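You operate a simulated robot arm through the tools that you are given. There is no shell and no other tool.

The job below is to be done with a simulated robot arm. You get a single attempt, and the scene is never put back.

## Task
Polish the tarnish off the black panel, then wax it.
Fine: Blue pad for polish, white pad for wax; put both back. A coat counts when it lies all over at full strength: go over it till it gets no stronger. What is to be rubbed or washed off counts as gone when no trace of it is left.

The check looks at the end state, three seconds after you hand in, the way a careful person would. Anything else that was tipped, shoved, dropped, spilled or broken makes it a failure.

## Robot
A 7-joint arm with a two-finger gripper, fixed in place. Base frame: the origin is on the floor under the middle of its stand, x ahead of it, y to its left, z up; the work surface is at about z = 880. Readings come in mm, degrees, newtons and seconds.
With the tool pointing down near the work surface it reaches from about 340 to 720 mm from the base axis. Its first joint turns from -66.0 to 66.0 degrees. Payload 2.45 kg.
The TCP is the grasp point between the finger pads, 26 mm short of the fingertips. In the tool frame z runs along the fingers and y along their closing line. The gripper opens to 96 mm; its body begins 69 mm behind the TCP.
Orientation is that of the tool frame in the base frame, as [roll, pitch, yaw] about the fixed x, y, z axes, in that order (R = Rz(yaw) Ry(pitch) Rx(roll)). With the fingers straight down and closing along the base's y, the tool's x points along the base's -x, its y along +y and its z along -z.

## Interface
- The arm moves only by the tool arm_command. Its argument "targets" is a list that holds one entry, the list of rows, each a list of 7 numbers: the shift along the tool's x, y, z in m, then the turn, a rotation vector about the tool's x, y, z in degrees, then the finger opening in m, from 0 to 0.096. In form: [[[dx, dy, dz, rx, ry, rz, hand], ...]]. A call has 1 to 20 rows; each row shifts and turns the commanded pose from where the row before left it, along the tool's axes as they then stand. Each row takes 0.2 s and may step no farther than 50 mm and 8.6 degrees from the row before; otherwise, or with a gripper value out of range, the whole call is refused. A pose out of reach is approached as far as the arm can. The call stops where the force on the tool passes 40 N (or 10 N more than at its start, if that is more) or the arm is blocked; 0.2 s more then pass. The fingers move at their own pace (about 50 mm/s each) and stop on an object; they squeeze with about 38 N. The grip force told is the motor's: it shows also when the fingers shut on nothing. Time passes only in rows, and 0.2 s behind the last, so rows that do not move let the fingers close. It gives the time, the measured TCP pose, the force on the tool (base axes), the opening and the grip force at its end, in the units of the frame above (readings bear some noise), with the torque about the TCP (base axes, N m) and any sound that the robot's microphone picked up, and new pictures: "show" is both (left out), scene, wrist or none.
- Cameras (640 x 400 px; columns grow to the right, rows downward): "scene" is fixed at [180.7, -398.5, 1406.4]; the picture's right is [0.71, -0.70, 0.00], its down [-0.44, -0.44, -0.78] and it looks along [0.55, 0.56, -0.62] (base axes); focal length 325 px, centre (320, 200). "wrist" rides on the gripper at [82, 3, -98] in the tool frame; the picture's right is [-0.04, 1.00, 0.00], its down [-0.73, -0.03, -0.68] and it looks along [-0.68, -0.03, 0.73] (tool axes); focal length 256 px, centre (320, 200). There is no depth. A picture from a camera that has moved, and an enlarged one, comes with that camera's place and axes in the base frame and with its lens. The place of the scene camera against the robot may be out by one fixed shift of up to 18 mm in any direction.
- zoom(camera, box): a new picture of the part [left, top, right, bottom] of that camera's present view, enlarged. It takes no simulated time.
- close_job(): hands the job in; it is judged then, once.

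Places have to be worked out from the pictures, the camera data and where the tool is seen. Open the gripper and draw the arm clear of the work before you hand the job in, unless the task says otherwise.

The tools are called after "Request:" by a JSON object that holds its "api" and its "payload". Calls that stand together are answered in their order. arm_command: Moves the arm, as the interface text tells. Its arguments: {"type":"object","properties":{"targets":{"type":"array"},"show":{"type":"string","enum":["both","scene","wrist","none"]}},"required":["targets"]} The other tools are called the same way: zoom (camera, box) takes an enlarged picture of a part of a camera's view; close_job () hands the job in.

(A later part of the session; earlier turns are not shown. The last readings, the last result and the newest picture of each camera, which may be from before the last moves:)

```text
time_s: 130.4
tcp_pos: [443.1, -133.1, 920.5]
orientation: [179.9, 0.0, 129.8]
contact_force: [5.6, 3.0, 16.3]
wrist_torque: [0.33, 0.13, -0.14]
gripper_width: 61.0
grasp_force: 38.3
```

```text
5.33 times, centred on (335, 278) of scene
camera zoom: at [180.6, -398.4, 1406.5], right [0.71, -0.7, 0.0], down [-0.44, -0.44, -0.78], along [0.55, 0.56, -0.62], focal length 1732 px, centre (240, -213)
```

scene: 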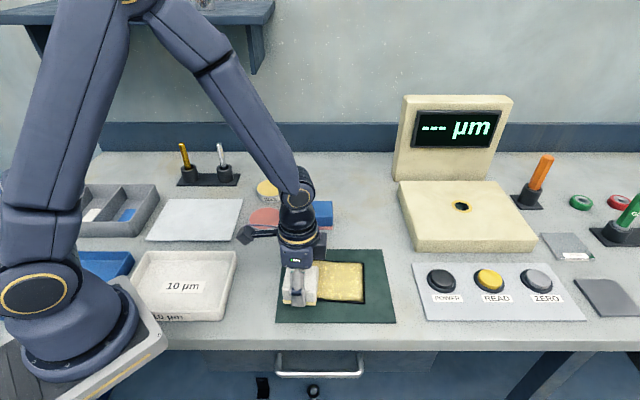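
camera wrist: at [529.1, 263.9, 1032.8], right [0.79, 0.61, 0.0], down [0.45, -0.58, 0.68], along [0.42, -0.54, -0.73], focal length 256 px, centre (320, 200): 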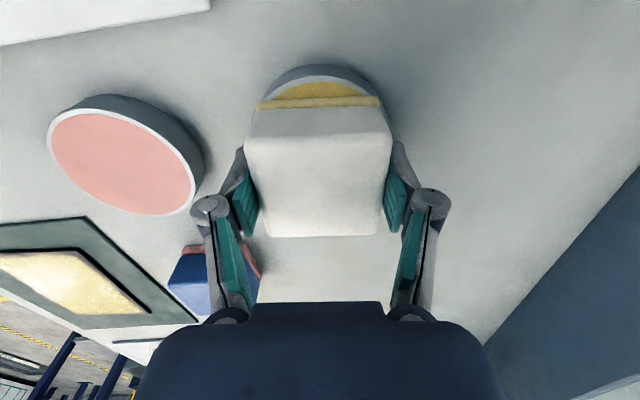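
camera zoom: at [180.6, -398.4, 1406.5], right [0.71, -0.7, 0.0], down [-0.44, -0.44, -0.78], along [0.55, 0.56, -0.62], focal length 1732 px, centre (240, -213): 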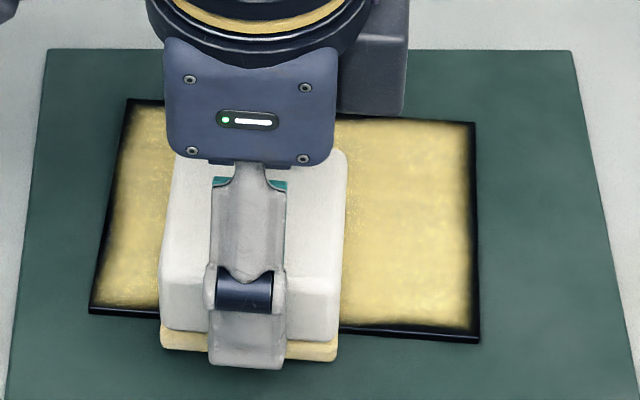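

Request:
{"api": "zoom", "payload": {"camera": "scene", "box": [290, 255, 314, 305]}}

Request:
{"api": "zoom", "payload": {"camera": "scene", "box": [290, 285, 314, 303]}}

```text
8.00 times, centred on (302, 280) of scene
camera zoom: at [180.6, -398.4, 1406.5], right [0.71, -0.7, 0.0], down [-0.44, -0.44, -0.78], along [0.55, 0.56, -0.62], focal length 2598 px, centre (464, -440)
```

zoom: 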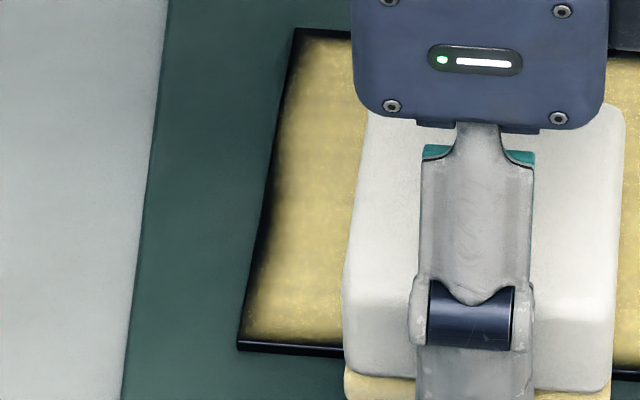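

```text
16.00 times, centred on (302, 294) of scene
camera zoom: at [180.6, -398.4, 1406.5], right [0.71, -0.7, 0.0], down [-0.44, -0.44, -0.78], along [0.55, 0.56, -0.62], focal length 5196 px, centre (608, -1304)
```

zoom: 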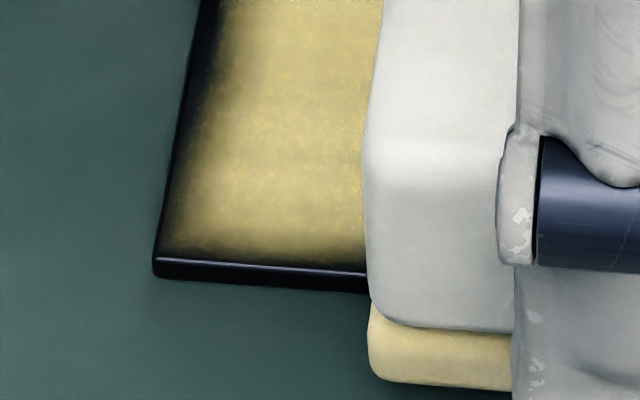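

Contact is good now (17 N). I'll continue the cross-edge strokes along the bottom edge.

Request:
{"api": "arm_command", "payload": {"targets": [[[-0.006, 0.012, -0.0001, 0, 0, 0, 0.04], [0, -0.012, 0, 0, 0, 0, 0.04], [-0.006, 0.012, 0, 0, 0, 0, 0.04], [0, -0.012, 0, 0, 0, 0, 0.04], [-0.006, 0.012, 0, 0, 0, 0, 0.04], [0, -0.012, 0, 0, 0, 0, 0.04], [-0.006, 0.012, 0, 0, 0, 0, 0.04], [0, -0.012, 0, 0, 0, 0, 0.04], [-0.006, 0.012, 0, 0, 0, 0, 0.04], [0, -0.012, 0, 0, 0, 0, 0.04], [0, 0, 0, 0, 0, 0, 0.04]]], "show": "none"}}

Request:
{"api": "zoom", "payload": {"camera": "scene", "box": [275, 240, 395, 315]}}

```text
time_s: 132.8
tcp_pos: [463.5, -157.1, 920.4]
orientation: [-179.9, 0.1, 129.9]
contact_force: [-0.7, 0.6, -0.2]
wrist_torque: [0.01, 0.02, -0.02]
gripper_width: 61.3
grasp_force: 37.7
```

```text
5.33 times, centred on (335, 278) of scene
camera zoom: at [180.7, -398.5, 1406.4], right [0.71, -0.7, 0.0], down [-0.44, -0.44, -0.78], along [0.55, 0.56, -0.62], focal length 1732 px, centre (240, -213)
```

zoom: 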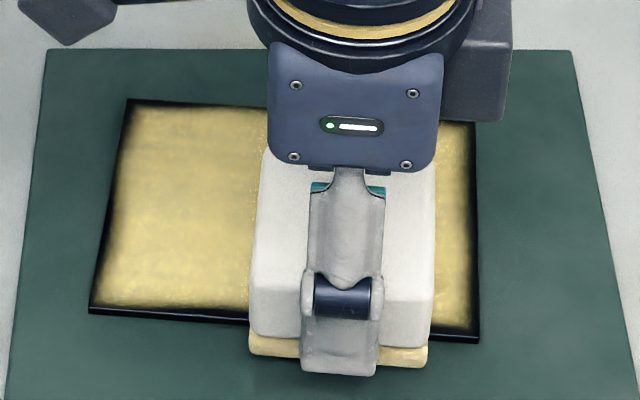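

Request:
{"api": "zoom", "payload": {"camera": "scene", "box": [288, 275, 344, 305]}}

Request:
{"api": "zoom", "payload": {"camera": "scene", "box": [288, 253, 344, 283]}}

```text
11.43 times, centred on (316, 290) of scene
camera zoom: at [180.7, -398.5, 1406.4], right [0.71, -0.7, 0.0], down [-0.44, -0.44, -0.78], along [0.55, 0.56, -0.62], focal length 3711 px, centre (366, -829)
```

zoom: 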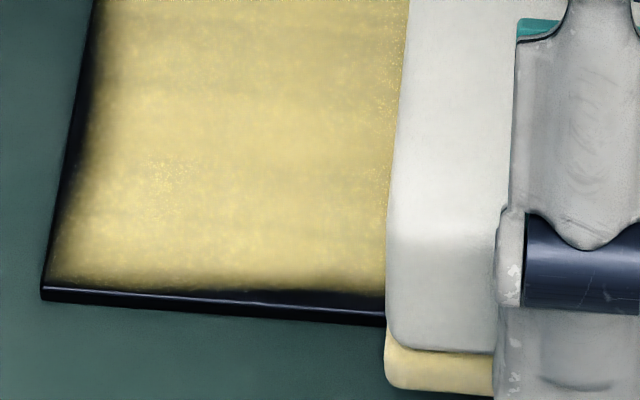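

```text
11.43 times, centred on (316, 268) of scene
camera zoom: at [180.7, -398.5, 1406.4], right [0.71, -0.7, 0.0], down [-0.44, -0.44, -0.78], along [0.55, 0.56, -0.62], focal length 3711 px, centre (366, -577)
```

zoom: 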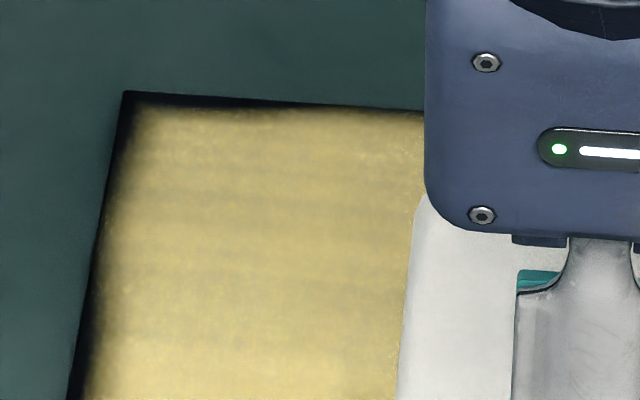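

The outline at the left and bottom edges is the same as before the reload, so those areas look saturated. I'll finish the remaining bottom, right and top edges and then compare the whole panel.

Request:
{"api": "arm_command", "payload": {"targets": [[[0, 0.012, 0.0005, 0, 0, 0, 0.04], [0, -0.012, 0, 0, 0, 0, 0.04], [-0.006, 0.012, 0, 0, 0, 0, 0.04], [0, -0.012, 0, 0, 0, 0, 0.04], [-0.006, 0.012, 0, 0, 0, 0, 0.04], [0, -0.012, 0, 0, 0, 0, 0.04], [-0.006, 0.012, 0, 0, 0, 0, 0.04], [0, -0.012, 0, 0, 0, 0, 0.04], [0, 0, 0, 0, 0, 0, 0.04]]], "show": "none"}}

```text
time_s: 134.8
tcp_pos: [475.1, -170.2, 920.8]
orientation: [180.0, 0.0, 129.8]
contact_force: [-0.8, 0.6, 0.5]
wrist_torque: [0.0, 0.0, 0.0]
gripper_width: 61.2
grasp_force: 37.8
```

Request:
{"api": "arm_command", "payload": {"targets": [[[-0.006, 0.012, 0.0004, 0, 0, 0, 0.04], [0, -0.012, 0, 0, 0, 0, 0.04], [-0.006, 0.012, 0, 0, 0, 0, 0.04], [0, -0.012, 0, 0, 0, 0, 0.04], [-0.006, 0.012, 0, 0, 0, 0, 0.04], [0, -0.012, 0, 0, 0, 0, 0.04], [0, 0, 0, 0, 0, 0, 0.04]]], "show": "none"}}

```text
time_s: 136.4
tcp_pos: [486.2, -183.6, 919.1]
orientation: [180.0, 0.3, 129.9]
contact_force: [6.0, 3.9, 20.4]
wrist_torque: [0.53, -0.13, -0.13]
gripper_width: 61.0
grasp_force: 37.8
```

Request:
{"api": "arm_command", "payload": {"targets": [[[0.012, 0, -0.0002, 0, 0, 0, 0.04], [-0.012, 0, 0, 0, 0, 0, 0.04], [0.012, 0.006, 0, 0, 0, 0, 0.04], [-0.012, 0, 0, 0, 0, 0, 0.04], [0.012, 0.006, 0, 0, 0, 0, 0.04], [-0.012, 0, 0, 0, 0, 0, 0.04], [0.012, 0.006, 0, 0, 0, 0, 0.04], [-0.012, 0, 0, 0, 0, 0, 0.04], [0, 0, 0, 0, 0, 0, 0.04]]], "show": "none"}}

```text
time_s: 138.4
tcp_pos: [499.6, -172.2, 920.8]
orientation: [-180.0, 0.1, 129.8]
contact_force: [-0.1, -0.7, -1.3]
wrist_torque: [0.0, 0.01, 0.0]
gripper_width: 61.3
grasp_force: 37.1
```

Contact was lost again. I'll check how the pad sits in the fingers.

Request:
{"api": "arm_command", "payload": {"targets": [[[0, 0, 0.0003, 0, 0, 0, 0.04], [0, 0, 0, 0, 0, 0, 0.04]]], "show": "wrist"}}

Request:
{"api": "zoom", "payload": {"camera": "scene", "box": [315, 235, 395, 310]}}

```text
time_s: 139.0
tcp_pos: [499.6, -171.6, 920.3]
orientation: [180.0, 0.0, 129.8]
contact_force: [-0.1, 0.6, -0.1]
wrist_torque: [0.01, -0.01, -0.02]
gripper_width: 61.1
grasp_force: 38.2
camera wrist: at [449.4, -105.2, 1018.6], right [0.79, 0.61, 0.0], down [0.45, -0.58, 0.68], along [0.41, -0.54, -0.73], focal length 256 px, centre (320, 200)
```

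wrist: 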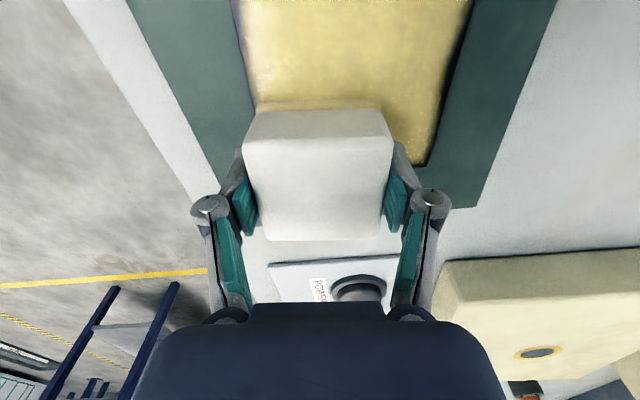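

```text
5.33 times, centred on (355, 272) of scene
camera zoom: at [180.7, -398.5, 1406.4], right [0.71, -0.7, 0.0], down [-0.44, -0.44, -0.78], along [0.55, 0.56, -0.62], focal length 1732 px, centre (133, -187)
```

zoom: 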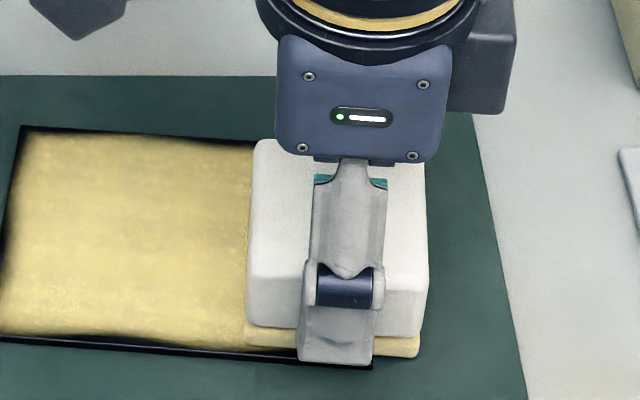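

The pad has ridden up about 5 mm in the fingers. I'll set it down on the panel's middle, open, and grip it again higher, so the fingertips get their clearance back.

Request:
{"api": "arm_command", "payload": {"targets": [[[0, 0, -0.003, 0, 0, 0, 0.04], [0.018, 0.006, 0, 0, 0, 0, 0.04], [0.018, 0.005, 0, 0, 0, 0, 0.04], [0.018, 0.005, 0, 0, 0, 0, 0.04], [0, 0, 0.002, 0, 0, 0, 0.04], [0, 0, 0.0007, 0, 0, 0, 0.04], [0, 0, 0, 0, 0, 0, 0.04]]], "show": "none"}}

```text
time_s: 140.6
tcp_pos: [477.1, -119.8, 921.4]
orientation: [-180.0, 0.0, 129.8]
contact_force: [-0.2, -0.4, -0.5]
wrist_torque: [-0.04, -0.04, 0.0]
gripper_width: 61.1
grasp_force: 38.2
```

Request:
{"api": "arm_command", "payload": {"targets": [[[0, 0, 0.0004, 0, 0, 0, 0.04], [0, 0, 0.0004, 0, 0, 0, 0.04], [0, 0, 0, 0, 0, 0, 0.04]]], "show": "none"}}

```text
time_s: 141.4
tcp_pos: [476.9, -119.6, 919.6]
orientation: [-180.0, 0.0, 129.8]
contact_force: [-1.2, -0.3, 4.4]
wrist_torque: [-0.07, 0.24, 0.0]
gripper_width: 61.1
grasp_force: 38.5
```

In contact at 5 N. I'll open, rise 6 mm and close again.

Request:
{"api": "arm_command", "payload": {"targets": [[[0, 0, -0.0001, 0, 0, 0, 0.08], [0, 0, 0, 0, 0, 0, 0.08], [0, 0, 0, 0, 0, 0, 0.08], [0, 0, -0.003, 0, 0, 0, 0.08], [0, 0, -0.003, 0, 0, 0, 0.08], [0, 0, 0, 0, 0, 0, 0.08], [0, 0, 0, 0, 0, 0, 0.04], [0, 0, 0, 0, 0, 0, 0.04], [0, 0, 0, 0, 0, 0, 0.04], [0, 0, 0, 0, 0, 0, 0.04]]], "show": "both"}}

Request:
{"api": "zoom", "payload": {"camera": "scene", "box": [275, 235, 395, 315]}}

```text
time_s: 143.6
tcp_pos: [477.6, -120.4, 925.9]
orientation: [180.0, 0.0, 129.7]
contact_force: [-0.4, 0.4, 6.3]
wrist_torque: [0.0, 0.12, 0.01]
gripper_width: 61.2
grasp_force: 37.8
camera wrist: at [427.4, -53.8, 1024.8], right [0.79, 0.61, 0.0], down [0.45, -0.58, 0.68], along [0.41, -0.54, -0.73], focal length 256 px, centre (320, 200)
```

scene: 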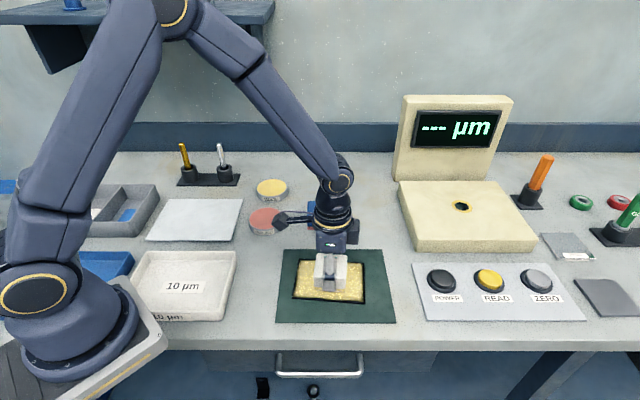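
wrist: 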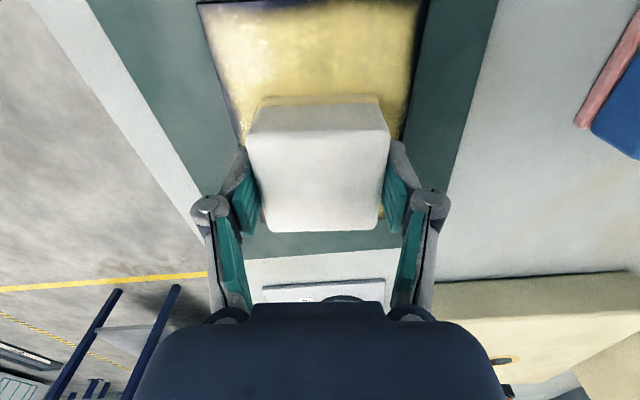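

```text
5.00 times, centred on (335, 275) of scene
camera zoom: at [180.5, -398.5, 1406.4], right [0.71, -0.7, 0.0], down [-0.44, -0.44, -0.78], along [0.55, 0.56, -0.62], focal length 1624 px, centre (245, -175)
```

zoom: 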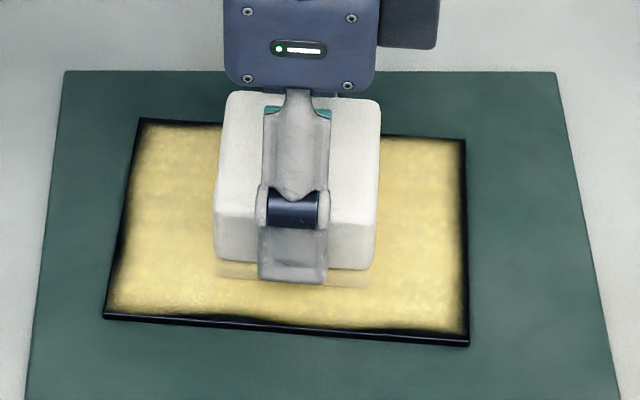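

The new grip is good, with flat contact at 7 N. I'll continue rubbing toward the right (x = -50) end.

Request:
{"api": "arm_command", "payload": {"targets": [[[-0.01, 0, 0, 0, 0, 0, 0.04], [-0.01, 0, 0, 0, 0, 0, 0.04], [-0.01, 0, 0, 0, 0, 0, 0.04], [-0.01, 0, 0, 0, 0, 0, 0.04], [-0.01, 0, 0, 0, 0, 0, 0.04], [0, 0, 0, 0, 0, 0, 0.04]]], "show": "none"}}

```text
time_s: 145.0
tcp_pos: [509.0, -157.4, 926.8]
orientation: [179.9, 0.0, 129.8]
contact_force: [-2.9, 4.1, 14.2]
wrist_torque: [0.19, 0.17, -0.05]
gripper_width: 61.2
grasp_force: 37.8
```

Request:
{"api": "arm_command", "payload": {"targets": [[[0.01, -0.006, -0.0001, 0, 0, 0, 0.04], [-0.012, 0, 0, 0, 0, 0, 0.04], [0.012, -0.006, 0, 0, 0, 0, 0.04], [-0.012, 0, 0, 0, 0, 0, 0.04], [0.012, -0.006, 0, 0, 0, 0, 0.04], [-0.012, 0, 0, 0, 0, 0, 0.04], [0.012, -0.006, 0, 0, 0, 0, 0.04], [-0.012, 0, 0, 0, 0, 0, 0.04], [0, 0, 0, 0, 0, 0, 0.04]]], "show": "none"}}

```text
time_s: 147.0
tcp_pos: [491.0, -175.7, 924.6]
orientation: [-179.9, -0.1, 129.8]
contact_force: [-5.4, 6.6, 21.0]
wrist_torque: [0.24, 0.06, 0.03]
gripper_width: 61.3
grasp_force: 37.7
```

Request:
{"api": "arm_command", "payload": {"targets": [[[0, -0.008, -0.0003, 0, 0, 0, 0.04], [0.012, 0, 0, 0, 0, 0, 0.04], [-0.012, 0.008, 0, 0, 0, 0, 0.04], [0.012, 0, 0, 0, 0, 0, 0.04], [-0.012, 0.008, 0, 0, 0, 0, 0.04], [0.012, 0, 0, 0, 0, 0, 0.04], [-0.012, 0.008, 0, 0, 0, 0, 0.04], [0.012, 0, 0, 0, 0, 0, 0.04], [-0.012, 0.008, 0, 0, 0, 0, 0.04], [0, 0, 0, 0, 0, 0, 0.04]]], "show": "none"}}

Request:
{"api": "zoom", "payload": {"camera": "scene", "box": [275, 240, 395, 315]}}

```text
time_s: 149.2
tcp_pos: [509.5, -157.3, 926.0]
orientation: [-180.0, -0.1, 129.8]
contact_force: [-9.4, 3.1, 27.8]
wrist_torque: [0.02, 0.23, -0.06]
gripper_width: 61.3
grasp_force: 37.8
```

```text
5.33 times, centred on (335, 278) of scene
camera zoom: at [180.0, -398.3, 1406.6], right [0.71, -0.7, 0.0], down [-0.44, -0.44, -0.78], along [0.55, 0.56, -0.62], focal length 1732 px, centre (240, -213)
```

zoom: 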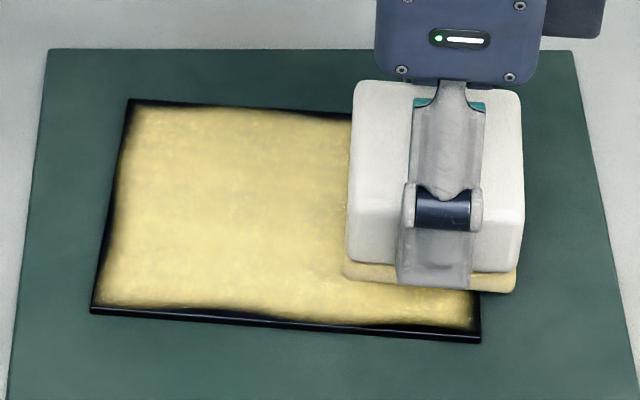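

Request:
{"api": "arm_command", "payload": {"targets": [[[0, 0, -0.0007, 0, 0, 0, 0.04], [0.012, 0, 0, 0, 0, 0, 0.04], [-0.012, 0.008, 0, 0, 0, 0, 0.04], [0.012, 0, 0, 0, 0, 0, 0.04], [-0.012, 0.008, 0, 0, 0, 0, 0.04], [0.012, 0, 0, 0, 0, 0, 0.04], [-0.012, 0.008, 0, 0, 0, 0, 0.04], [0.012, 0, 0, 0, 0, 0, 0.04], [-0.012, 0.008, 0, 0, 0, 0, 0.04], [0, 0, 0, 0, 0, 0, 0.04]]], "show": "none"}}

Request:
{"api": "zoom", "payload": {"camera": "scene", "box": [275, 240, 395, 315]}}

```text
time_s: 151.4
tcp_pos: [533.8, -140.7, 927.4]
orientation: [179.9, 0.0, 129.7]
contact_force: [-0.5, 0.5, 0.0]
wrist_torque: [-0.01, 0.0, -0.03]
gripper_width: 61.1
grasp_force: 38.0
```

```text
5.33 times, centred on (335, 278) of scene
camera zoom: at [180.7, -398.5, 1406.4], right [0.71, -0.7, 0.0], down [-0.44, -0.44, -0.78], along [0.55, 0.56, -0.62], focal length 1732 px, centre (240, -213)
```

zoom: 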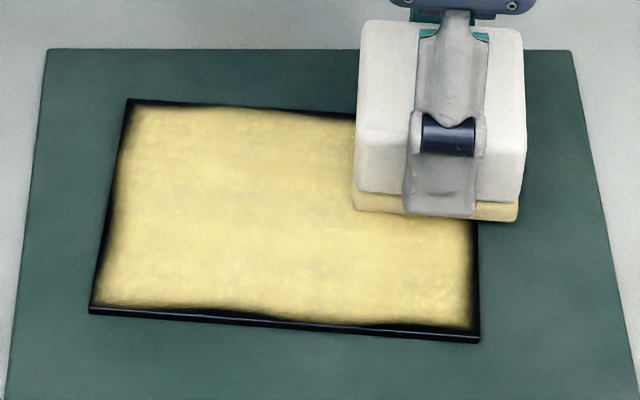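

Again no change on the right edge after rubbing, so the outline there is saturated. I'll do the top edge the same way, regaining contact first.

Request:
{"api": "arm_command", "payload": {"targets": [[[0, 0, 0.0004, 0, 0, 0, 0.04], [0, 0, 0.0003, 0, 0, 0, 0.04], [0, 0, 0, 0, 0, 0, 0.04]]], "show": "none"}}

```text
time_s: 152.2
tcp_pos: [534.7, -140.3, 925.4]
orientation: [180.0, -0.1, 129.8]
contact_force: [0.1, -0.7, 0.1]
wrist_torque: [0.0, -0.01, 0.02]
gripper_width: 61.0
grasp_force: 38.4
```

Request:
{"api": "arm_command", "payload": {"targets": [[[0, 0, 0.0004, 0, 0, 0, 0.04], [0, 0, 0.0003, 0, 0, 0, 0.04], [0, 0, 0, 0, 0, 0, 0.04]]], "show": "none"}}

```text
time_s: 153.0
tcp_pos: [535.4, -138.9, 925.8]
orientation: [180.0, 0.0, 129.8]
contact_force: [-0.6, 0.0, 2.2]
wrist_torque: [-0.07, -0.01, -0.02]
gripper_width: 61.3
grasp_force: 37.7
```

Request:
{"api": "arm_command", "payload": {"targets": [[[0, -0.012, 0.0003, 0, 0, 0, 0.04], [0, 0.012, 0, 0, 0, 0, 0.04], [0.008, -0.012, 0, 0, 0, 0, 0.04], [0, 0.012, 0, 0, 0, 0, 0.04], [0.008, -0.012, 0, 0, 0, 0, 0.04], [0, 0.012, 0, 0, 0, 0, 0.04], [0.008, -0.012, 0, 0, 0, 0, 0.04], [0, 0.012, 0, 0, 0, 0, 0.04], [0.008, -0.012, 0, 0, 0, 0, 0.04], [0, 0.012, 0, 0, 0, 0, 0.04], [0, 0, 0, 0, 0, 0, 0.04]]], "show": "none"}}

```text
time_s: 155.4
tcp_pos: [514.5, -114.1, 925.9]
orientation: [-179.9, 0.0, 129.9]
contact_force: [-2.9, -2.1, 5.5]
wrist_torque: [-0.11, 0.04, -0.04]
gripper_width: 61.0
grasp_force: 38.2
```

Request:
{"api": "arm_command", "payload": {"targets": [[[0.008, -0.012, 0.0001, 0, 0, 0, 0.04], [0, 0.012, 0, 0, 0, 0, 0.04], [0.008, -0.012, 0, 0, 0, 0, 0.04], [0, 0.012, 0, 0, 0, 0, 0.04], [0.008, -0.012, 0, 0, 0, 0, 0.04], [0, 0.012, 0, 0, 0, 0, 0.04], [0.008, -0.012, 0, 0, 0, 0, 0.04], [0, 0.012, 0, 0, 0, 0, 0.04], [0.008, -0.012, 0, 0, 0, 0, 0.04], [0, 0.012, 0, 0, 0, 0, 0.04], [0, 0, 0, 0, 0, 0, 0.04]]], "show": "none"}}

Request:
{"api": "zoom", "payload": {"camera": "scene", "box": [275, 240, 395, 315]}}

```text
time_s: 157.8
tcp_pos: [488.4, -82.9, 925.3]
orientation: [-179.8, -0.1, 129.9]
contact_force: [-1.8, -0.6, 4.4]
wrist_torque: [-0.1, -0.04, -0.03]
gripper_width: 61.3
grasp_force: 37.9
```

```text
5.33 times, centred on (335, 278) of scene
camera zoom: at [180.6, -398.5, 1406.4], right [0.71, -0.7, 0.0], down [-0.44, -0.44, -0.78], along [0.55, 0.56, -0.62], focal length 1732 px, centre (240, -213)
```

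zoom: 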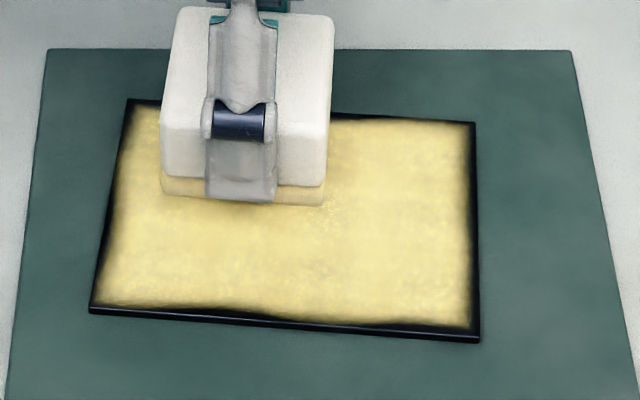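

Request:
{"api": "arm_command", "payload": {"targets": [[[0.008, -0.012, 0.0001, 0, 0, 0, 0.04], [0, 0.012, 0, 0, 0, 0, 0.04], [0.008, -0.012, 0, 0, 0, 0, 0.04], [0, 0.012, 0, 0, 0, 0, 0.04], [0.008, -0.012, 0, 0, 0, 0, 0.04], [0, 0.012, 0, 0, 0, 0, 0.04], [0.008, -0.012, 0, 0, 0, 0, 0.04], [0, 0.012, 0, 0, 0, 0, 0.04], [0, -0.008, 0, 0, 0, 0, 0.04], [0, -0.008, 0, 0, 0, 0, 0.04], [0, 0, 0, 0, 0, 0, 0.04]]], "show": "none"}}

```text
time_s: 160.2
tcp_pos: [456.7, -70.6, 924.4]
orientation: [179.9, 0.1, 129.8]
contact_force: [0.9, 0.7, 3.1]
wrist_torque: [-0.03, 0.05, -0.02]
gripper_width: 60.8
grasp_force: 38.2
```

Now interior lanes again at light pressure: y = +16 toward -x.

Request:
{"api": "arm_command", "payload": {"targets": [[[0, 0, 0.0002, 0, 0, 0, 0.04], [-0.01, 0, 0, 0, 0, 0, 0.04], [-0.01, 0, 0, 0, 0, 0, 0.04], [-0.01, 0, 0, 0, 0, 0, 0.04], [-0.01, 0, 0, 0, 0, 0, 0.04], [-0.01, 0, 0, 0, 0, 0, 0.04], [0, 0, 0, 0, 0, 0, 0.04]]], "show": "none"}}

```text
time_s: 161.8
tcp_pos: [487.1, -107.8, 925.5]
orientation: [180.0, 0.0, 129.8]
contact_force: [-1.2, 1.0, 1.9]
wrist_torque: [0.02, -0.01, 0.01]
gripper_width: 61.2
grasp_force: 38.1
```

Request:
{"api": "arm_command", "payload": {"targets": [[[0, 0, 0.0003, 0, 0, 0, 0.04], [-0.01, 0, 0, 0, 0, 0, 0.04], [-0.01, 0, 0, 0, 0, 0, 0.04], [-0.01, 0, 0, 0, 0, 0, 0.04], [-0.01, 0, 0, 0, 0, 0, 0.04], [-0.01, 0, 0, 0, 0, 0, 0.04], [0, -0.011, 0, 0, 0, 0, 0.04], [0, -0.011, 0, 0, 0, 0, 0.04], [0, -0.01, 0, 0, 0, 0, 0.04], [0, 0, 0, 0, 0, 0, 0.04]]], "show": "none"}}

```text
time_s: 164.0
tcp_pos: [498.2, -167.9, 926.1]
orientation: [179.8, 0.3, 129.7]
contact_force: [6.3, 4.3, 21.8]
wrist_torque: [0.33, 0.21, -0.13]
gripper_width: 61.4
grasp_force: 38.1
```

Request:
{"api": "arm_command", "payload": {"targets": [[[0, 0, -0.0004, 0, 0, 0, 0.04], [0.01, 0, 0, 0, 0, 0, 0.04], [0.01, 0, 0, 0, 0, 0, 0.04], [0.01, 0, 0, 0, 0, 0, 0.04], [0.01, 0, 0, 0, 0, 0, 0.04], [0.01, 0, 0, 0, 0, 0, 0.04], [0, 0, 0, 0, 0, 0, 0.04]]], "show": "none"}}

```text
time_s: 165.6
tcp_pos: [463.6, -128.7, 924.6]
orientation: [-180.0, 0.2, 129.8]
contact_force: [4.9, -7.5, 21.6]
wrist_torque: [-0.23, -0.15, 0.04]
gripper_width: 61.4
grasp_force: 37.8
```

Request:
{"api": "arm_command", "payload": {"targets": [[[0, 0, -0.0003, 0, 0, 0, 0.04], [0.01, 0, 0, 0, 0, 0, 0.04], [0.01, 0, 0, 0, 0, 0, 0.04], [0.01, 0, 0, 0, 0, 0, 0.04], [0.01, 0, 0, 0, 0, 0, 0.04], [0.01, 0, 0, 0, 0, 0, 0.04], [0, 0.016, 0, 0, 0, 0, 0.04], [-0.01, 0, 0, 0, 0, 0, 0.04], [-0.01, 0, 0, 0, 0, 0, 0.04], [-0.01, 0, 0, 0, 0, 0, 0.04], [-0.01, 0, 0, 0, 0, 0, 0.04], [-0.01, 0, 0, 0, 0, 0, 0.04], [0, 0, 0, 0, 0, 0, 0.04]]], "show": "none"}}

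```text
time_s: 168.4
tcp_pos: [476.7, -119.1, 925.4]
orientation: [-180.0, 0.0, 129.8]
contact_force: [0.1, -0.3, 0.2]
wrist_torque: [-0.06, -0.01, 0.01]
gripper_width: 61.1
grasp_force: 37.6
```

I'll lift off, carry the pad above its home position, and inspect the whole coat.

Request:
{"api": "arm_command", "payload": {"targets": [[[0, 0, -0.005, 0, 0, 0, 0.04], [0, 0, -0.04, 0, 0, 0, 0.04], [0, 0, -0.04, 0, 0, 0, 0.04], [-0.01223, 0.03153, 0, 0, 0, 0, 0.04], [-0.01223, 0.03153, 0, 0, 0, 0, 0.04], [-0.01223, 0.03153, 0, 0, 0, 0, 0.04], [-0.01223, 0.03153, 0, 0, 0, 0, 0.04], [-0.01223, 0.03153, 0, 0, 0, 0, 0.04], [-0.01223, 0.03153, 0, 0, 0, 0, 0.04], [0, 0, -0.03, 0, 0, -5.2, 0.04], [0, 0, 0, 0, 0, 0, 0.04], [0, 0, 0, 0, 0, 0, 0.04]]], "show": "both"}}

Request:
{"api": "zoom", "payload": {"camera": "scene", "box": [275, 240, 395, 315]}}

Request:
{"api": "zoom", "payload": {"camera": "wrist", "box": [0, 0, 240, 150]}}

```text
time_s: 171.0
tcp_pos: [668.3, -55.7, 1042.0]
orientation: [180.0, 0.0, 135.0]
contact_force: [-0.2, -0.5, -0.5]
wrist_torque: [-0.02, 0.0, -0.02]
gripper_width: 60.8
grasp_force: 37.7
camera wrist: at [612.8, 6.1, 1139.1], right [0.73, 0.68, 0.0], down [0.5, -0.54, 0.68], along [0.46, -0.5, -0.73], focal length 256 px, centre (320, 200)
```

scene: 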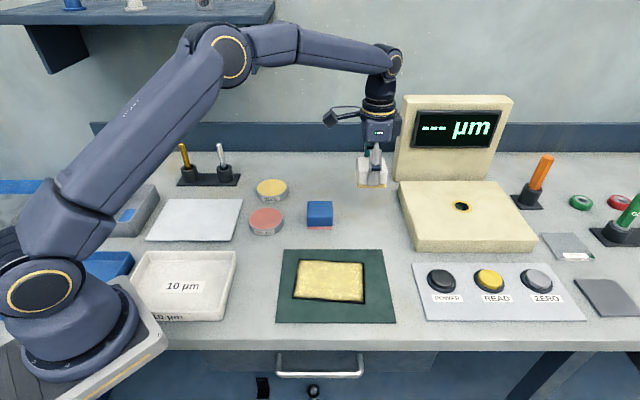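
wrist: 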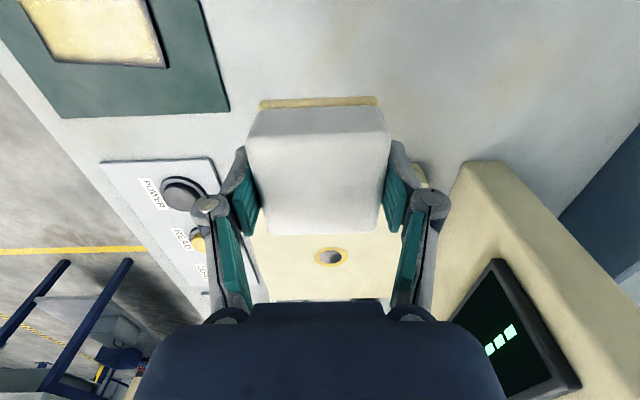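

```text
5.33 times, centred on (335, 278) of scene
camera zoom: at [180.7, -398.5, 1406.4], right [0.71, -0.7, 0.0], down [-0.44, -0.44, -0.78], along [0.55, 0.56, -0.62], focal length 1732 px, centre (240, -213)
```

zoom: 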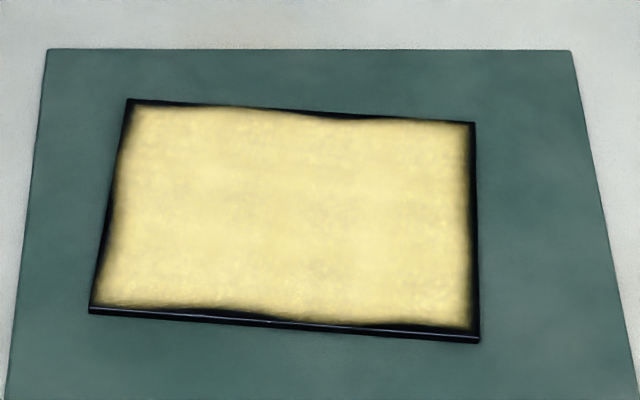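

```text
2.67 times, centred on (120, 75) of wrist
camera zoom: at [612.8, 6.1, 1139.1], right [0.73, 0.68, 0.0], down [0.5, -0.54, 0.68], along [0.46, -0.5, -0.73], focal length 683 px, centre (853, 533)
```

zoom: 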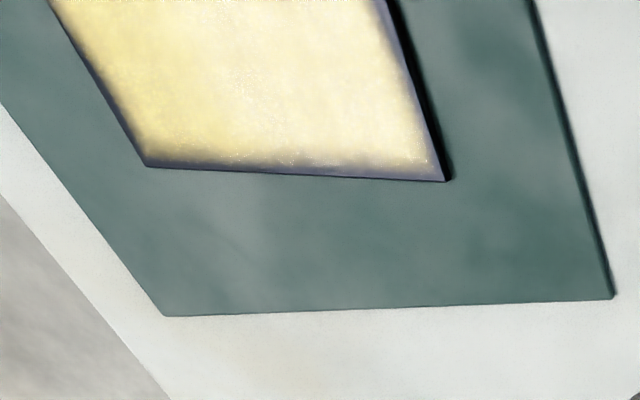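

The outline matches the earlier picture exactly. I'll zoom finely on the edges and on the felt to judge whether the coat still lacks anything.

Request:
{"api": "zoom", "payload": {"camera": "scene", "box": [340, 255, 370, 280]}}

Request:
{"api": "zoom", "payload": {"camera": "scene", "box": [340, 285, 370, 307]}}

Request:
{"api": "zoom", "payload": {"camera": "scene", "box": [288, 253, 344, 283]}}

Request:
{"api": "zoom", "payload": {"camera": "scene", "box": [345, 130, 400, 200]}}

Request:
{"api": "zoom", "payload": {"camera": "wrist", "box": [240, 80, 400, 140]}}

```text
16.00 times, centred on (355, 268) of scene
camera zoom: at [180.7, -398.5, 1406.4], right [0.71, -0.7, 0.0], down [-0.44, -0.44, -0.78], along [0.55, 0.56, -0.62], focal length 5196 px, centre (-240, -880)
```

zoom: 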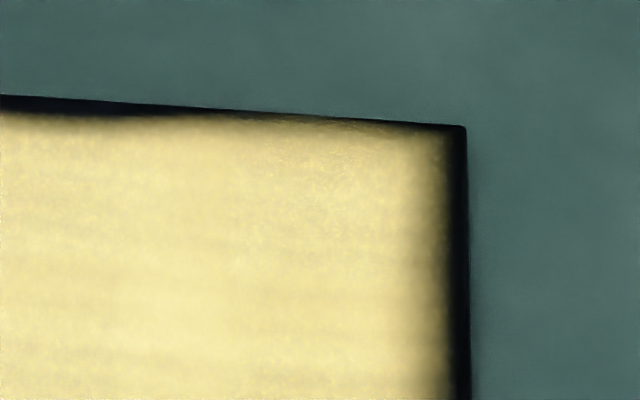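

```text
16.00 times, centred on (355, 296) of scene
camera zoom: at [180.7, -398.5, 1406.4], right [0.71, -0.7, 0.0], down [-0.44, -0.44, -0.78], along [0.55, 0.56, -0.62], focal length 5196 px, centre (-240, -1336)
```

zoom: 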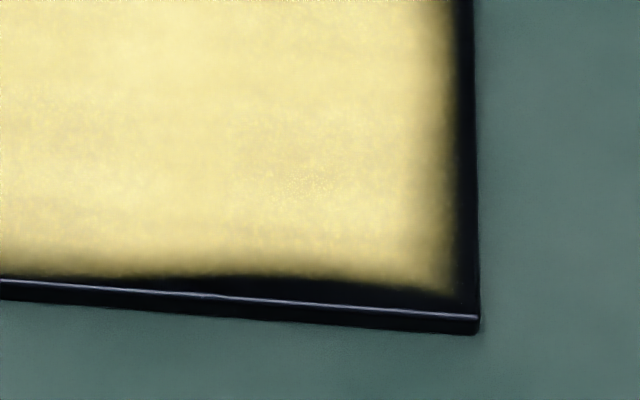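

```text
11.43 times, centred on (316, 268) of scene
camera zoom: at [180.7, -398.5, 1406.4], right [0.71, -0.7, 0.0], down [-0.44, -0.44, -0.78], along [0.55, 0.56, -0.62], focal length 3711 px, centre (366, -577)
```

zoom: 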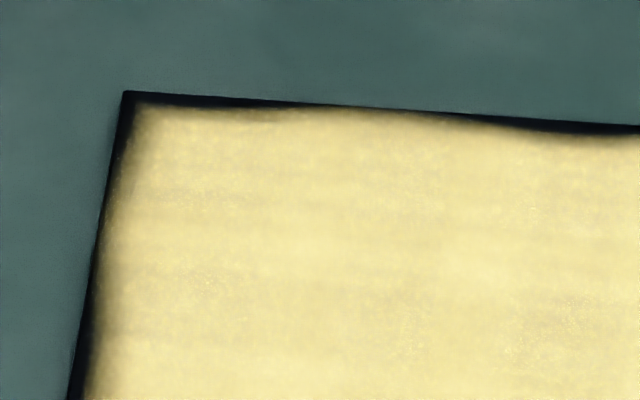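

```text
5.71 times, centred on (372, 165) of scene
camera zoom: at [180.7, -398.5, 1406.4], right [0.71, -0.7, 0.0], down [-0.44, -0.44, -0.78], along [0.55, 0.56, -0.62], focal length 1856 px, centre (20, 400)
```

zoom: 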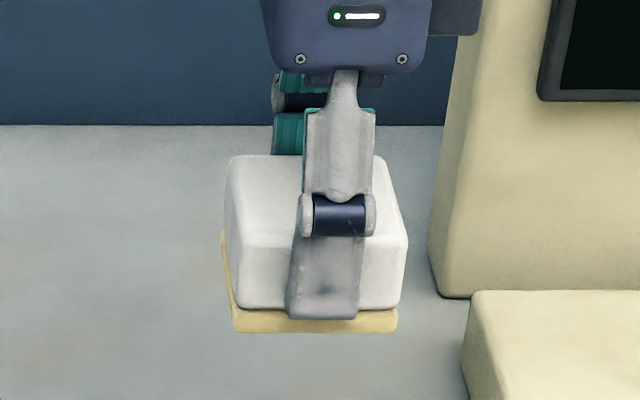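

```text
4.00 times, centred on (320, 110) of wrist
camera zoom: at [612.8, 6.1, 1139.1], right [0.73, 0.68, 0.0], down [0.5, -0.54, 0.68], along [0.46, -0.5, -0.73], focal length 1024 px, centre (320, 560)
```

zoom: 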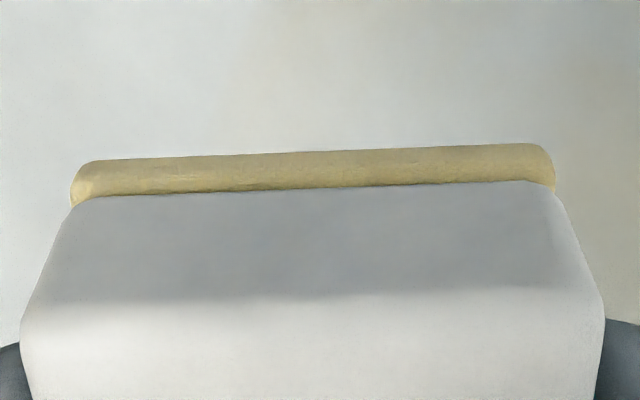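

The coat's outline is the same as it was before I rubbed the top lane and hasn't changed across many passes. The interior is even, so it has reached full strength. I'll lower the white pad onto its home spot.

Request:
{"api": "arm_command", "payload": {"targets": [[[0, 0, 0.03, 0, 0, 0, 0.04], [0, 0, 0.03, 0, 0, 0, 0.04], [0, 0, 0.03, 0, 0, 0, 0.04], [0, 0, 0.02, 0, 0, 0, 0.04], [0, 0, 0.006, 0, 0, 0, 0.04], [0, 0, 0.002, 0, 0, 0, 0.04], [0, 0, 0, 0, 0, 0, 0.04]]], "show": "both"}}

Request:
{"api": "zoom", "payload": {"camera": "scene", "box": [290, 175, 410, 250]}}

```text
time_s: 172.6
tcp_pos: [669.2, -54.7, 922.8]
orientation: [-180.0, 0.0, 135.1]
contact_force: [-0.2, -0.7, -1.4]
wrist_torque: [-0.02, -0.01, 0.01]
gripper_width: 61.1
grasp_force: 37.7
camera wrist: at [612.1, 6.5, 1020.9], right [0.73, 0.68, 0.0], down [0.5, -0.54, 0.68], along [0.46, -0.5, -0.73], focal length 256 px, centre (320, 200)
```

scene: 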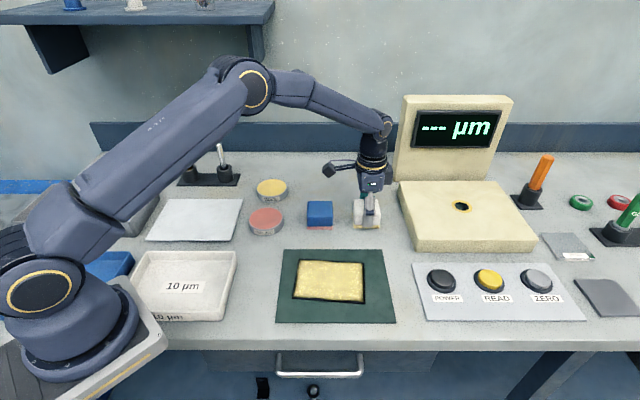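
wrist: 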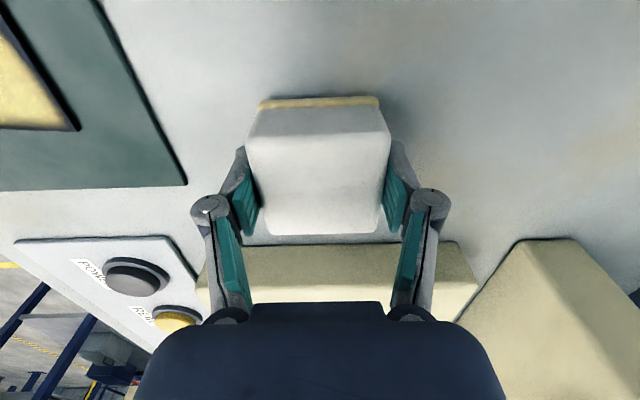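

```text
5.33 times, centred on (350, 212) of scene
camera zoom: at [180.7, -398.5, 1406.4], right [0.71, -0.7, 0.0], down [-0.44, -0.44, -0.78], along [0.55, 0.56, -0.62], focal length 1732 px, centre (160, 133)
```

zoom: 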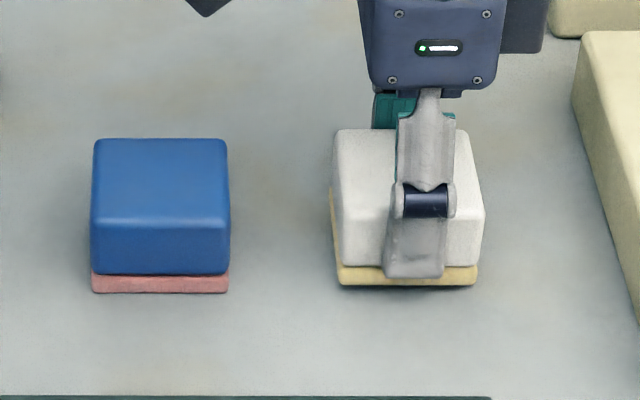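

About 4–5 mm to go. I'll lower in small steps to touch down.

Request:
{"api": "arm_command", "payload": {"targets": [[[0, 0, 0.001, 0, 0, 0, 0.04], [0, 0, 0.001, 0, 0, 0, 0.04], [0, 0, 0.0005, 0, 0, 0, 0.04], [0, 0, 0.0005, 0, 0, 0, 0.04], [0, 0, 0, 0, 0, 0, 0.04]]], "show": "none"}}

```text
time_s: 173.8
tcp_pos: [666.6, -55.1, 918.5]
orientation: [-180.0, 0.0, 135.0]
contact_force: [0.1, 0.1, -0.8]
wrist_torque: [0.01, 0.0, 0.0]
gripper_width: 61.1
grasp_force: 38.2
```

Request:
{"api": "arm_command", "payload": {"targets": [[[0, 0, 0.0005, 0, 0, 0, 0.04], [0, 0, 0.0005, 0, 0, 0, 0.04], [0, 0, 0, 0, 0, 0, 0.04]]], "show": "none"}}

```text
time_s: 174.6
tcp_pos: [668.6, -54.7, 918.7]
orientation: [180.0, 0.0, 135.0]
contact_force: [-0.7, 0.2, -1.3]
wrist_torque: [0.02, 0.02, -0.01]
gripper_width: 61.1
grasp_force: 38.2
```

Request:
{"api": "arm_command", "payload": {"targets": [[[0, 0, 0.0005, 0, 0, 0, 0.04], [0, 0, 0.0005, 0, 0, 0, 0.04], [0, 0, 0, 0, 0, 0, 0.04]]], "show": "none"}}

```text
time_s: 175.4
tcp_pos: [667.8, -53.8, 917.5]
orientation: [-180.0, 0.0, 135.0]
contact_force: [0.4, 0.0, -0.9]
wrist_torque: [0.0, -0.03, 0.01]
gripper_width: 61.0
grasp_force: 37.9
```

Request:
{"api": "arm_command", "payload": {"targets": [[[0, 0, 0.0005, 0, 0, 0, 0.04], [0, 0, 0.0005, 0, 0, 0, 0.04], [0, 0, 0, 0, 0, 0, 0.04]]], "show": "none"}}

```text
time_s: 176.2
tcp_pos: [667.7, -53.5, 915.7]
orientation: [-179.9, 0.1, 135.0]
contact_force: [-2.4, -1.0, 5.0]
wrist_torque: [-0.07, 0.03, -0.02]
gripper_width: 61.2
grasp_force: 38.0
```

The pad is on the bench (6 N). I'll open the fingers and rise straight up.

Request:
{"api": "arm_command", "payload": {"targets": [[[0, 0, -0.0002, 0, 0, 0, 0.04], [0, 0, 0, 0, 0, 0, 0.07], [0, 0, 0, 0, 0, 0, 0.096], [0, 0, 0, 0, 0, 0, 0.096], [0, 0, 0, 0, 0, 0, 0.096], [0, 0, -0.03, 0, 0, 0, 0.096], [0, 0, -0.03, 0, 0, 0, 0.096], [0, 0, -0.03, 0, 0, 0, 0.096], [0, 0, -0.03, 0, 0, 0, 0.096], [0, 0, -0.03, 0, 0, 0, 0.096], [0, 0, 0, 0, 0, 0, 0.096]]], "show": "both"}}

Request:
{"api": "zoom", "payload": {"camera": "scene", "box": [290, 180, 400, 250]}}

Request:
{"api": "zoom", "payload": {"camera": "wrist", "box": [0, 0, 400, 200]}}

```text
time_s: 178.6
tcp_pos: [667.1, -54.6, 1066.8]
orientation: [-180.0, 0.1, 135.0]
contact_force: [0.3, 0.1, -0.4]
wrist_torque: [0.0, 0.01, -0.02]
gripper_width: 95.8
grasp_force: 0.0
camera wrist: at [611.2, 6.4, 1166.1], right [0.74, 0.68, 0.0], down [0.5, -0.54, 0.68], along [0.46, -0.5, -0.73], focal length 256 px, centre (320, 200)
```

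scene: 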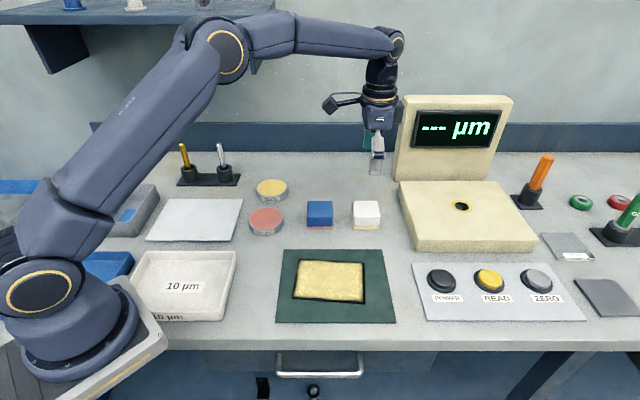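
wrist: 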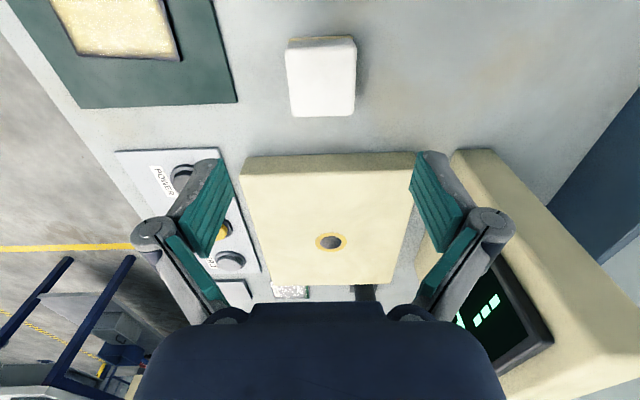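

```text
5.71 times, centred on (345, 215) of scene
camera zoom: at [180.7, -398.5, 1406.4], right [0.71, -0.7, 0.0], down [-0.44, -0.44, -0.78], along [0.55, 0.56, -0.62], focal length 1856 px, centre (177, 114)
```

zoom: 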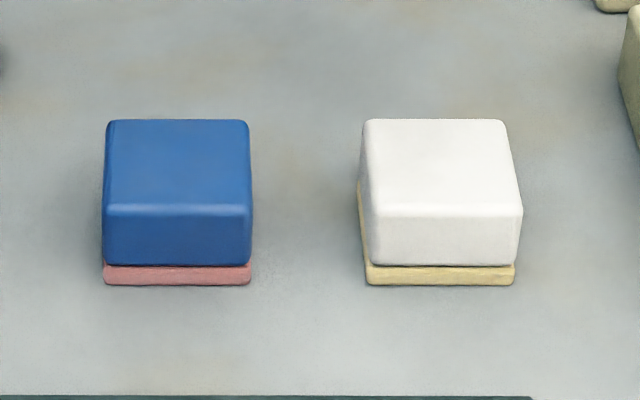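

```text
1.60 times, centred on (200, 100) of wrist
camera zoom: at [611.2, 6.4, 1166.1], right [0.74, 0.68, 0.0], down [0.5, -0.54, 0.68], along [0.46, -0.5, -0.73], focal length 410 px, centre (512, 360)
```

zoom: 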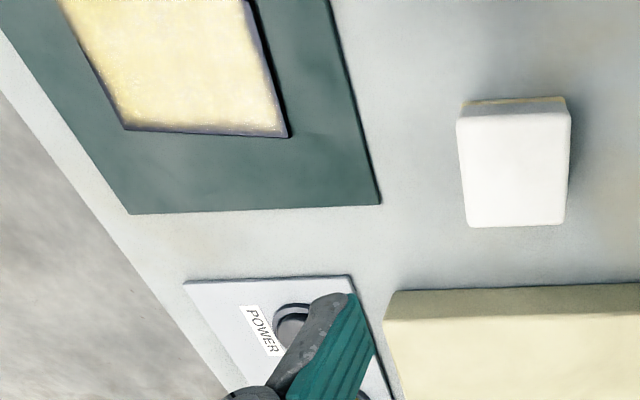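

Both pads are back in place. With the empty hand I'll take a closer top-down look at the panel to verify the coat.

Request:
{"api": "arm_command", "payload": {"targets": [[[0.0226, -0.026, 0, 0, 0, 0, 0.096], [0.0226, -0.026, 0, 0, 0, 0, 0.096], [0.0226, -0.026, 0, 0, 0, 0, 0.096], [0.0226, -0.026, 0, 0, 0, 0, 0.096], [0.0226, -0.026, 0, 0, 0, 0, 0.096], [0.0226, -0.026, 0, 0, 0, 0, 0.096], [0.0226, -0.026, 0, 0, 0, 0, 0.096], [0, 0, 0, 0, 0, 0, 0.096]]], "show": "both"}}

Request:
{"api": "zoom", "payload": {"camera": "wrist", "box": [220, 40, 420, 200]}}

```text
time_s: 180.4
tcp_pos: [427.2, -71.3, 1065.5]
orientation: [-179.9, 0.0, 135.0]
contact_force: [0.0, 0.2, -0.9]
wrist_torque: [0.01, 0.02, 0.02]
gripper_width: 96.0
grasp_force: 0.2
camera wrist: at [371.7, -9.8, 1164.3], right [0.73, 0.68, 0.0], down [0.5, -0.54, 0.68], along [0.46, -0.5, -0.73], focal length 256 px, centre (320, 200)
```

scene: 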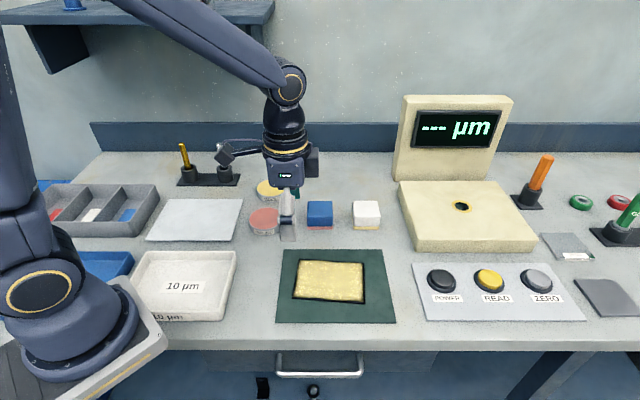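
wrist: 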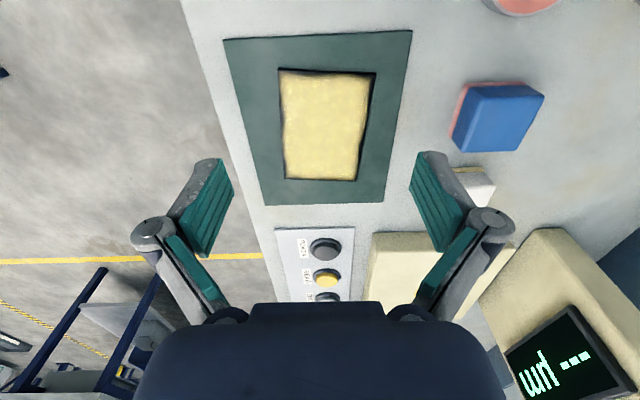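

```text
2.50 times, centred on (320, 120) of wrist
camera zoom: at [371.7, -9.8, 1164.3], right [0.73, 0.68, 0.0], down [0.5, -0.54, 0.68], along [0.46, -0.5, -0.73], focal length 640 px, centre (320, 400)
```

zoom: 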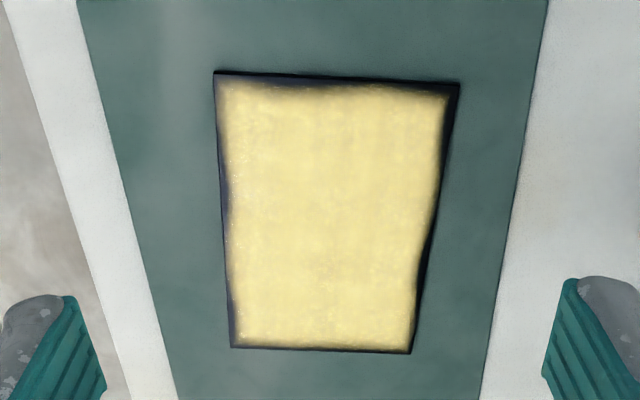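

The coat is even all over the panel. I'll retract the arm up and clear, then do a last check of the whole scene.

Request:
{"api": "arm_command", "payload": {"targets": [[[0.0072, 0.0194, -0.0236, 0, 0, 0, 0.096], [0.0072, 0.0194, -0.0236, 0, 0, 0, 0.096], [0.0072, 0.0194, -0.0236, 0, 0, 0, 0.096], [0.0072, 0.0194, -0.0236, 0, 0, 0, 0.096], [0.0072, 0.0194, -0.0236, 0, 0, 0, 0.096], [0, 0, 0, 0, 0, 0, 0.096], [0, 0, 0, 0, 0, 0, 0.096]]], "show": "both"}}

Request:
{"api": "zoom", "payload": {"camera": "scene", "box": [240, 160, 420, 330]}}

Request:
{"api": "zoom", "payload": {"camera": "scene", "box": [235, 165, 305, 245]}}

```text
time_s: 182.0
tcp_pos: [471.1, 22.9, 1184.2]
orientation: [180.0, -0.1, 135.0]
contact_force: [0.8, 0.4, -0.4]
wrist_torque: [-0.02, -0.01, 0.0]
gripper_width: 96.0
grasp_force: 0.2
camera wrist: at [414.6, 85.1, 1283.5], right [0.73, 0.68, 0.0], down [0.5, -0.54, 0.68], along [0.46, -0.5, -0.73], focal length 256 px, centre (320, 200)
```

scene: 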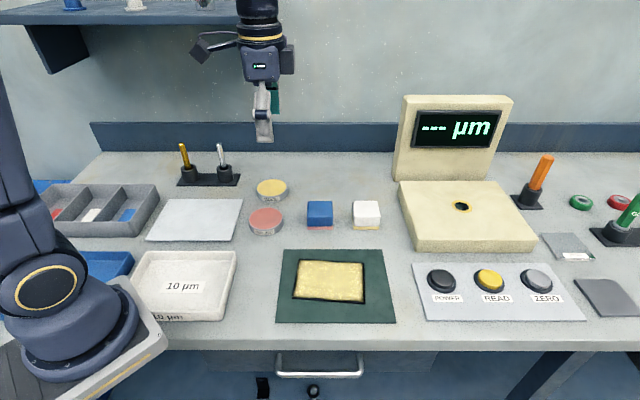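
wrist: 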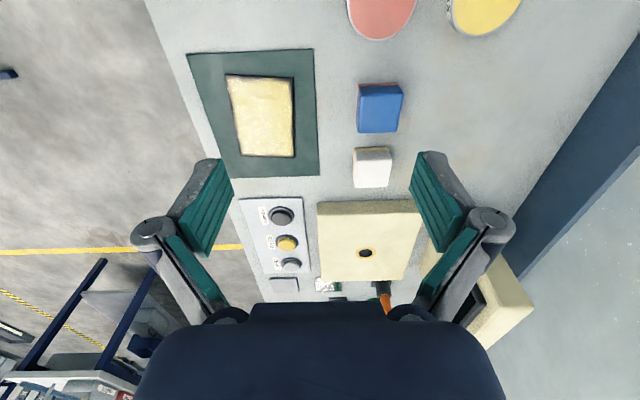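

```text
2.35 times, centred on (330, 245) of scene
camera zoom: at [180.7, -398.5, 1406.4], right [0.71, -0.7, 0.0], down [-0.44, -0.44, -0.78], along [0.55, 0.56, -0.62], focal length 764 px, centre (296, 94)
```

zoom: 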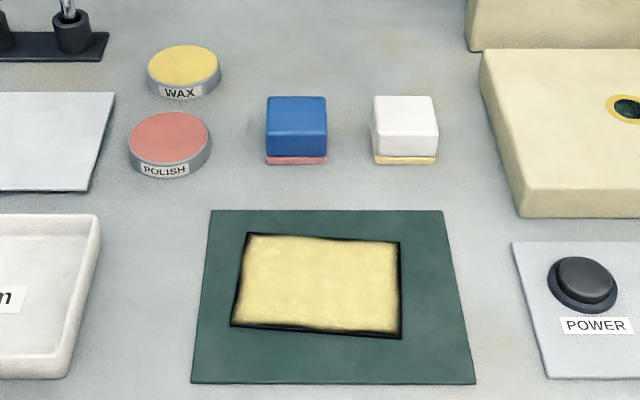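

```text
5.00 times, centred on (270, 205) of scene
camera zoom: at [180.7, -398.5, 1406.4], right [0.71, -0.7, 0.0], down [-0.44, -0.44, -0.78], along [0.55, 0.56, -0.62], focal length 1624 px, centre (570, 175)
```

zoom: 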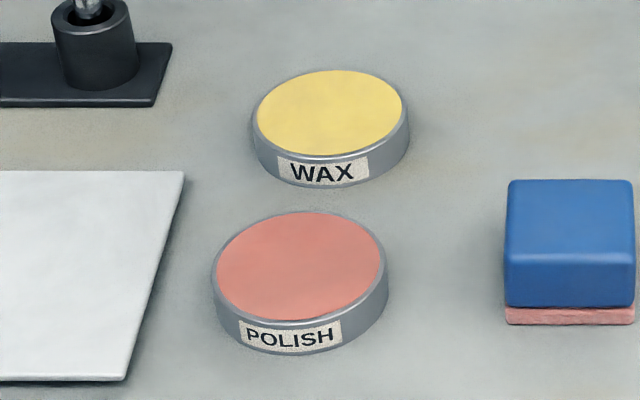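

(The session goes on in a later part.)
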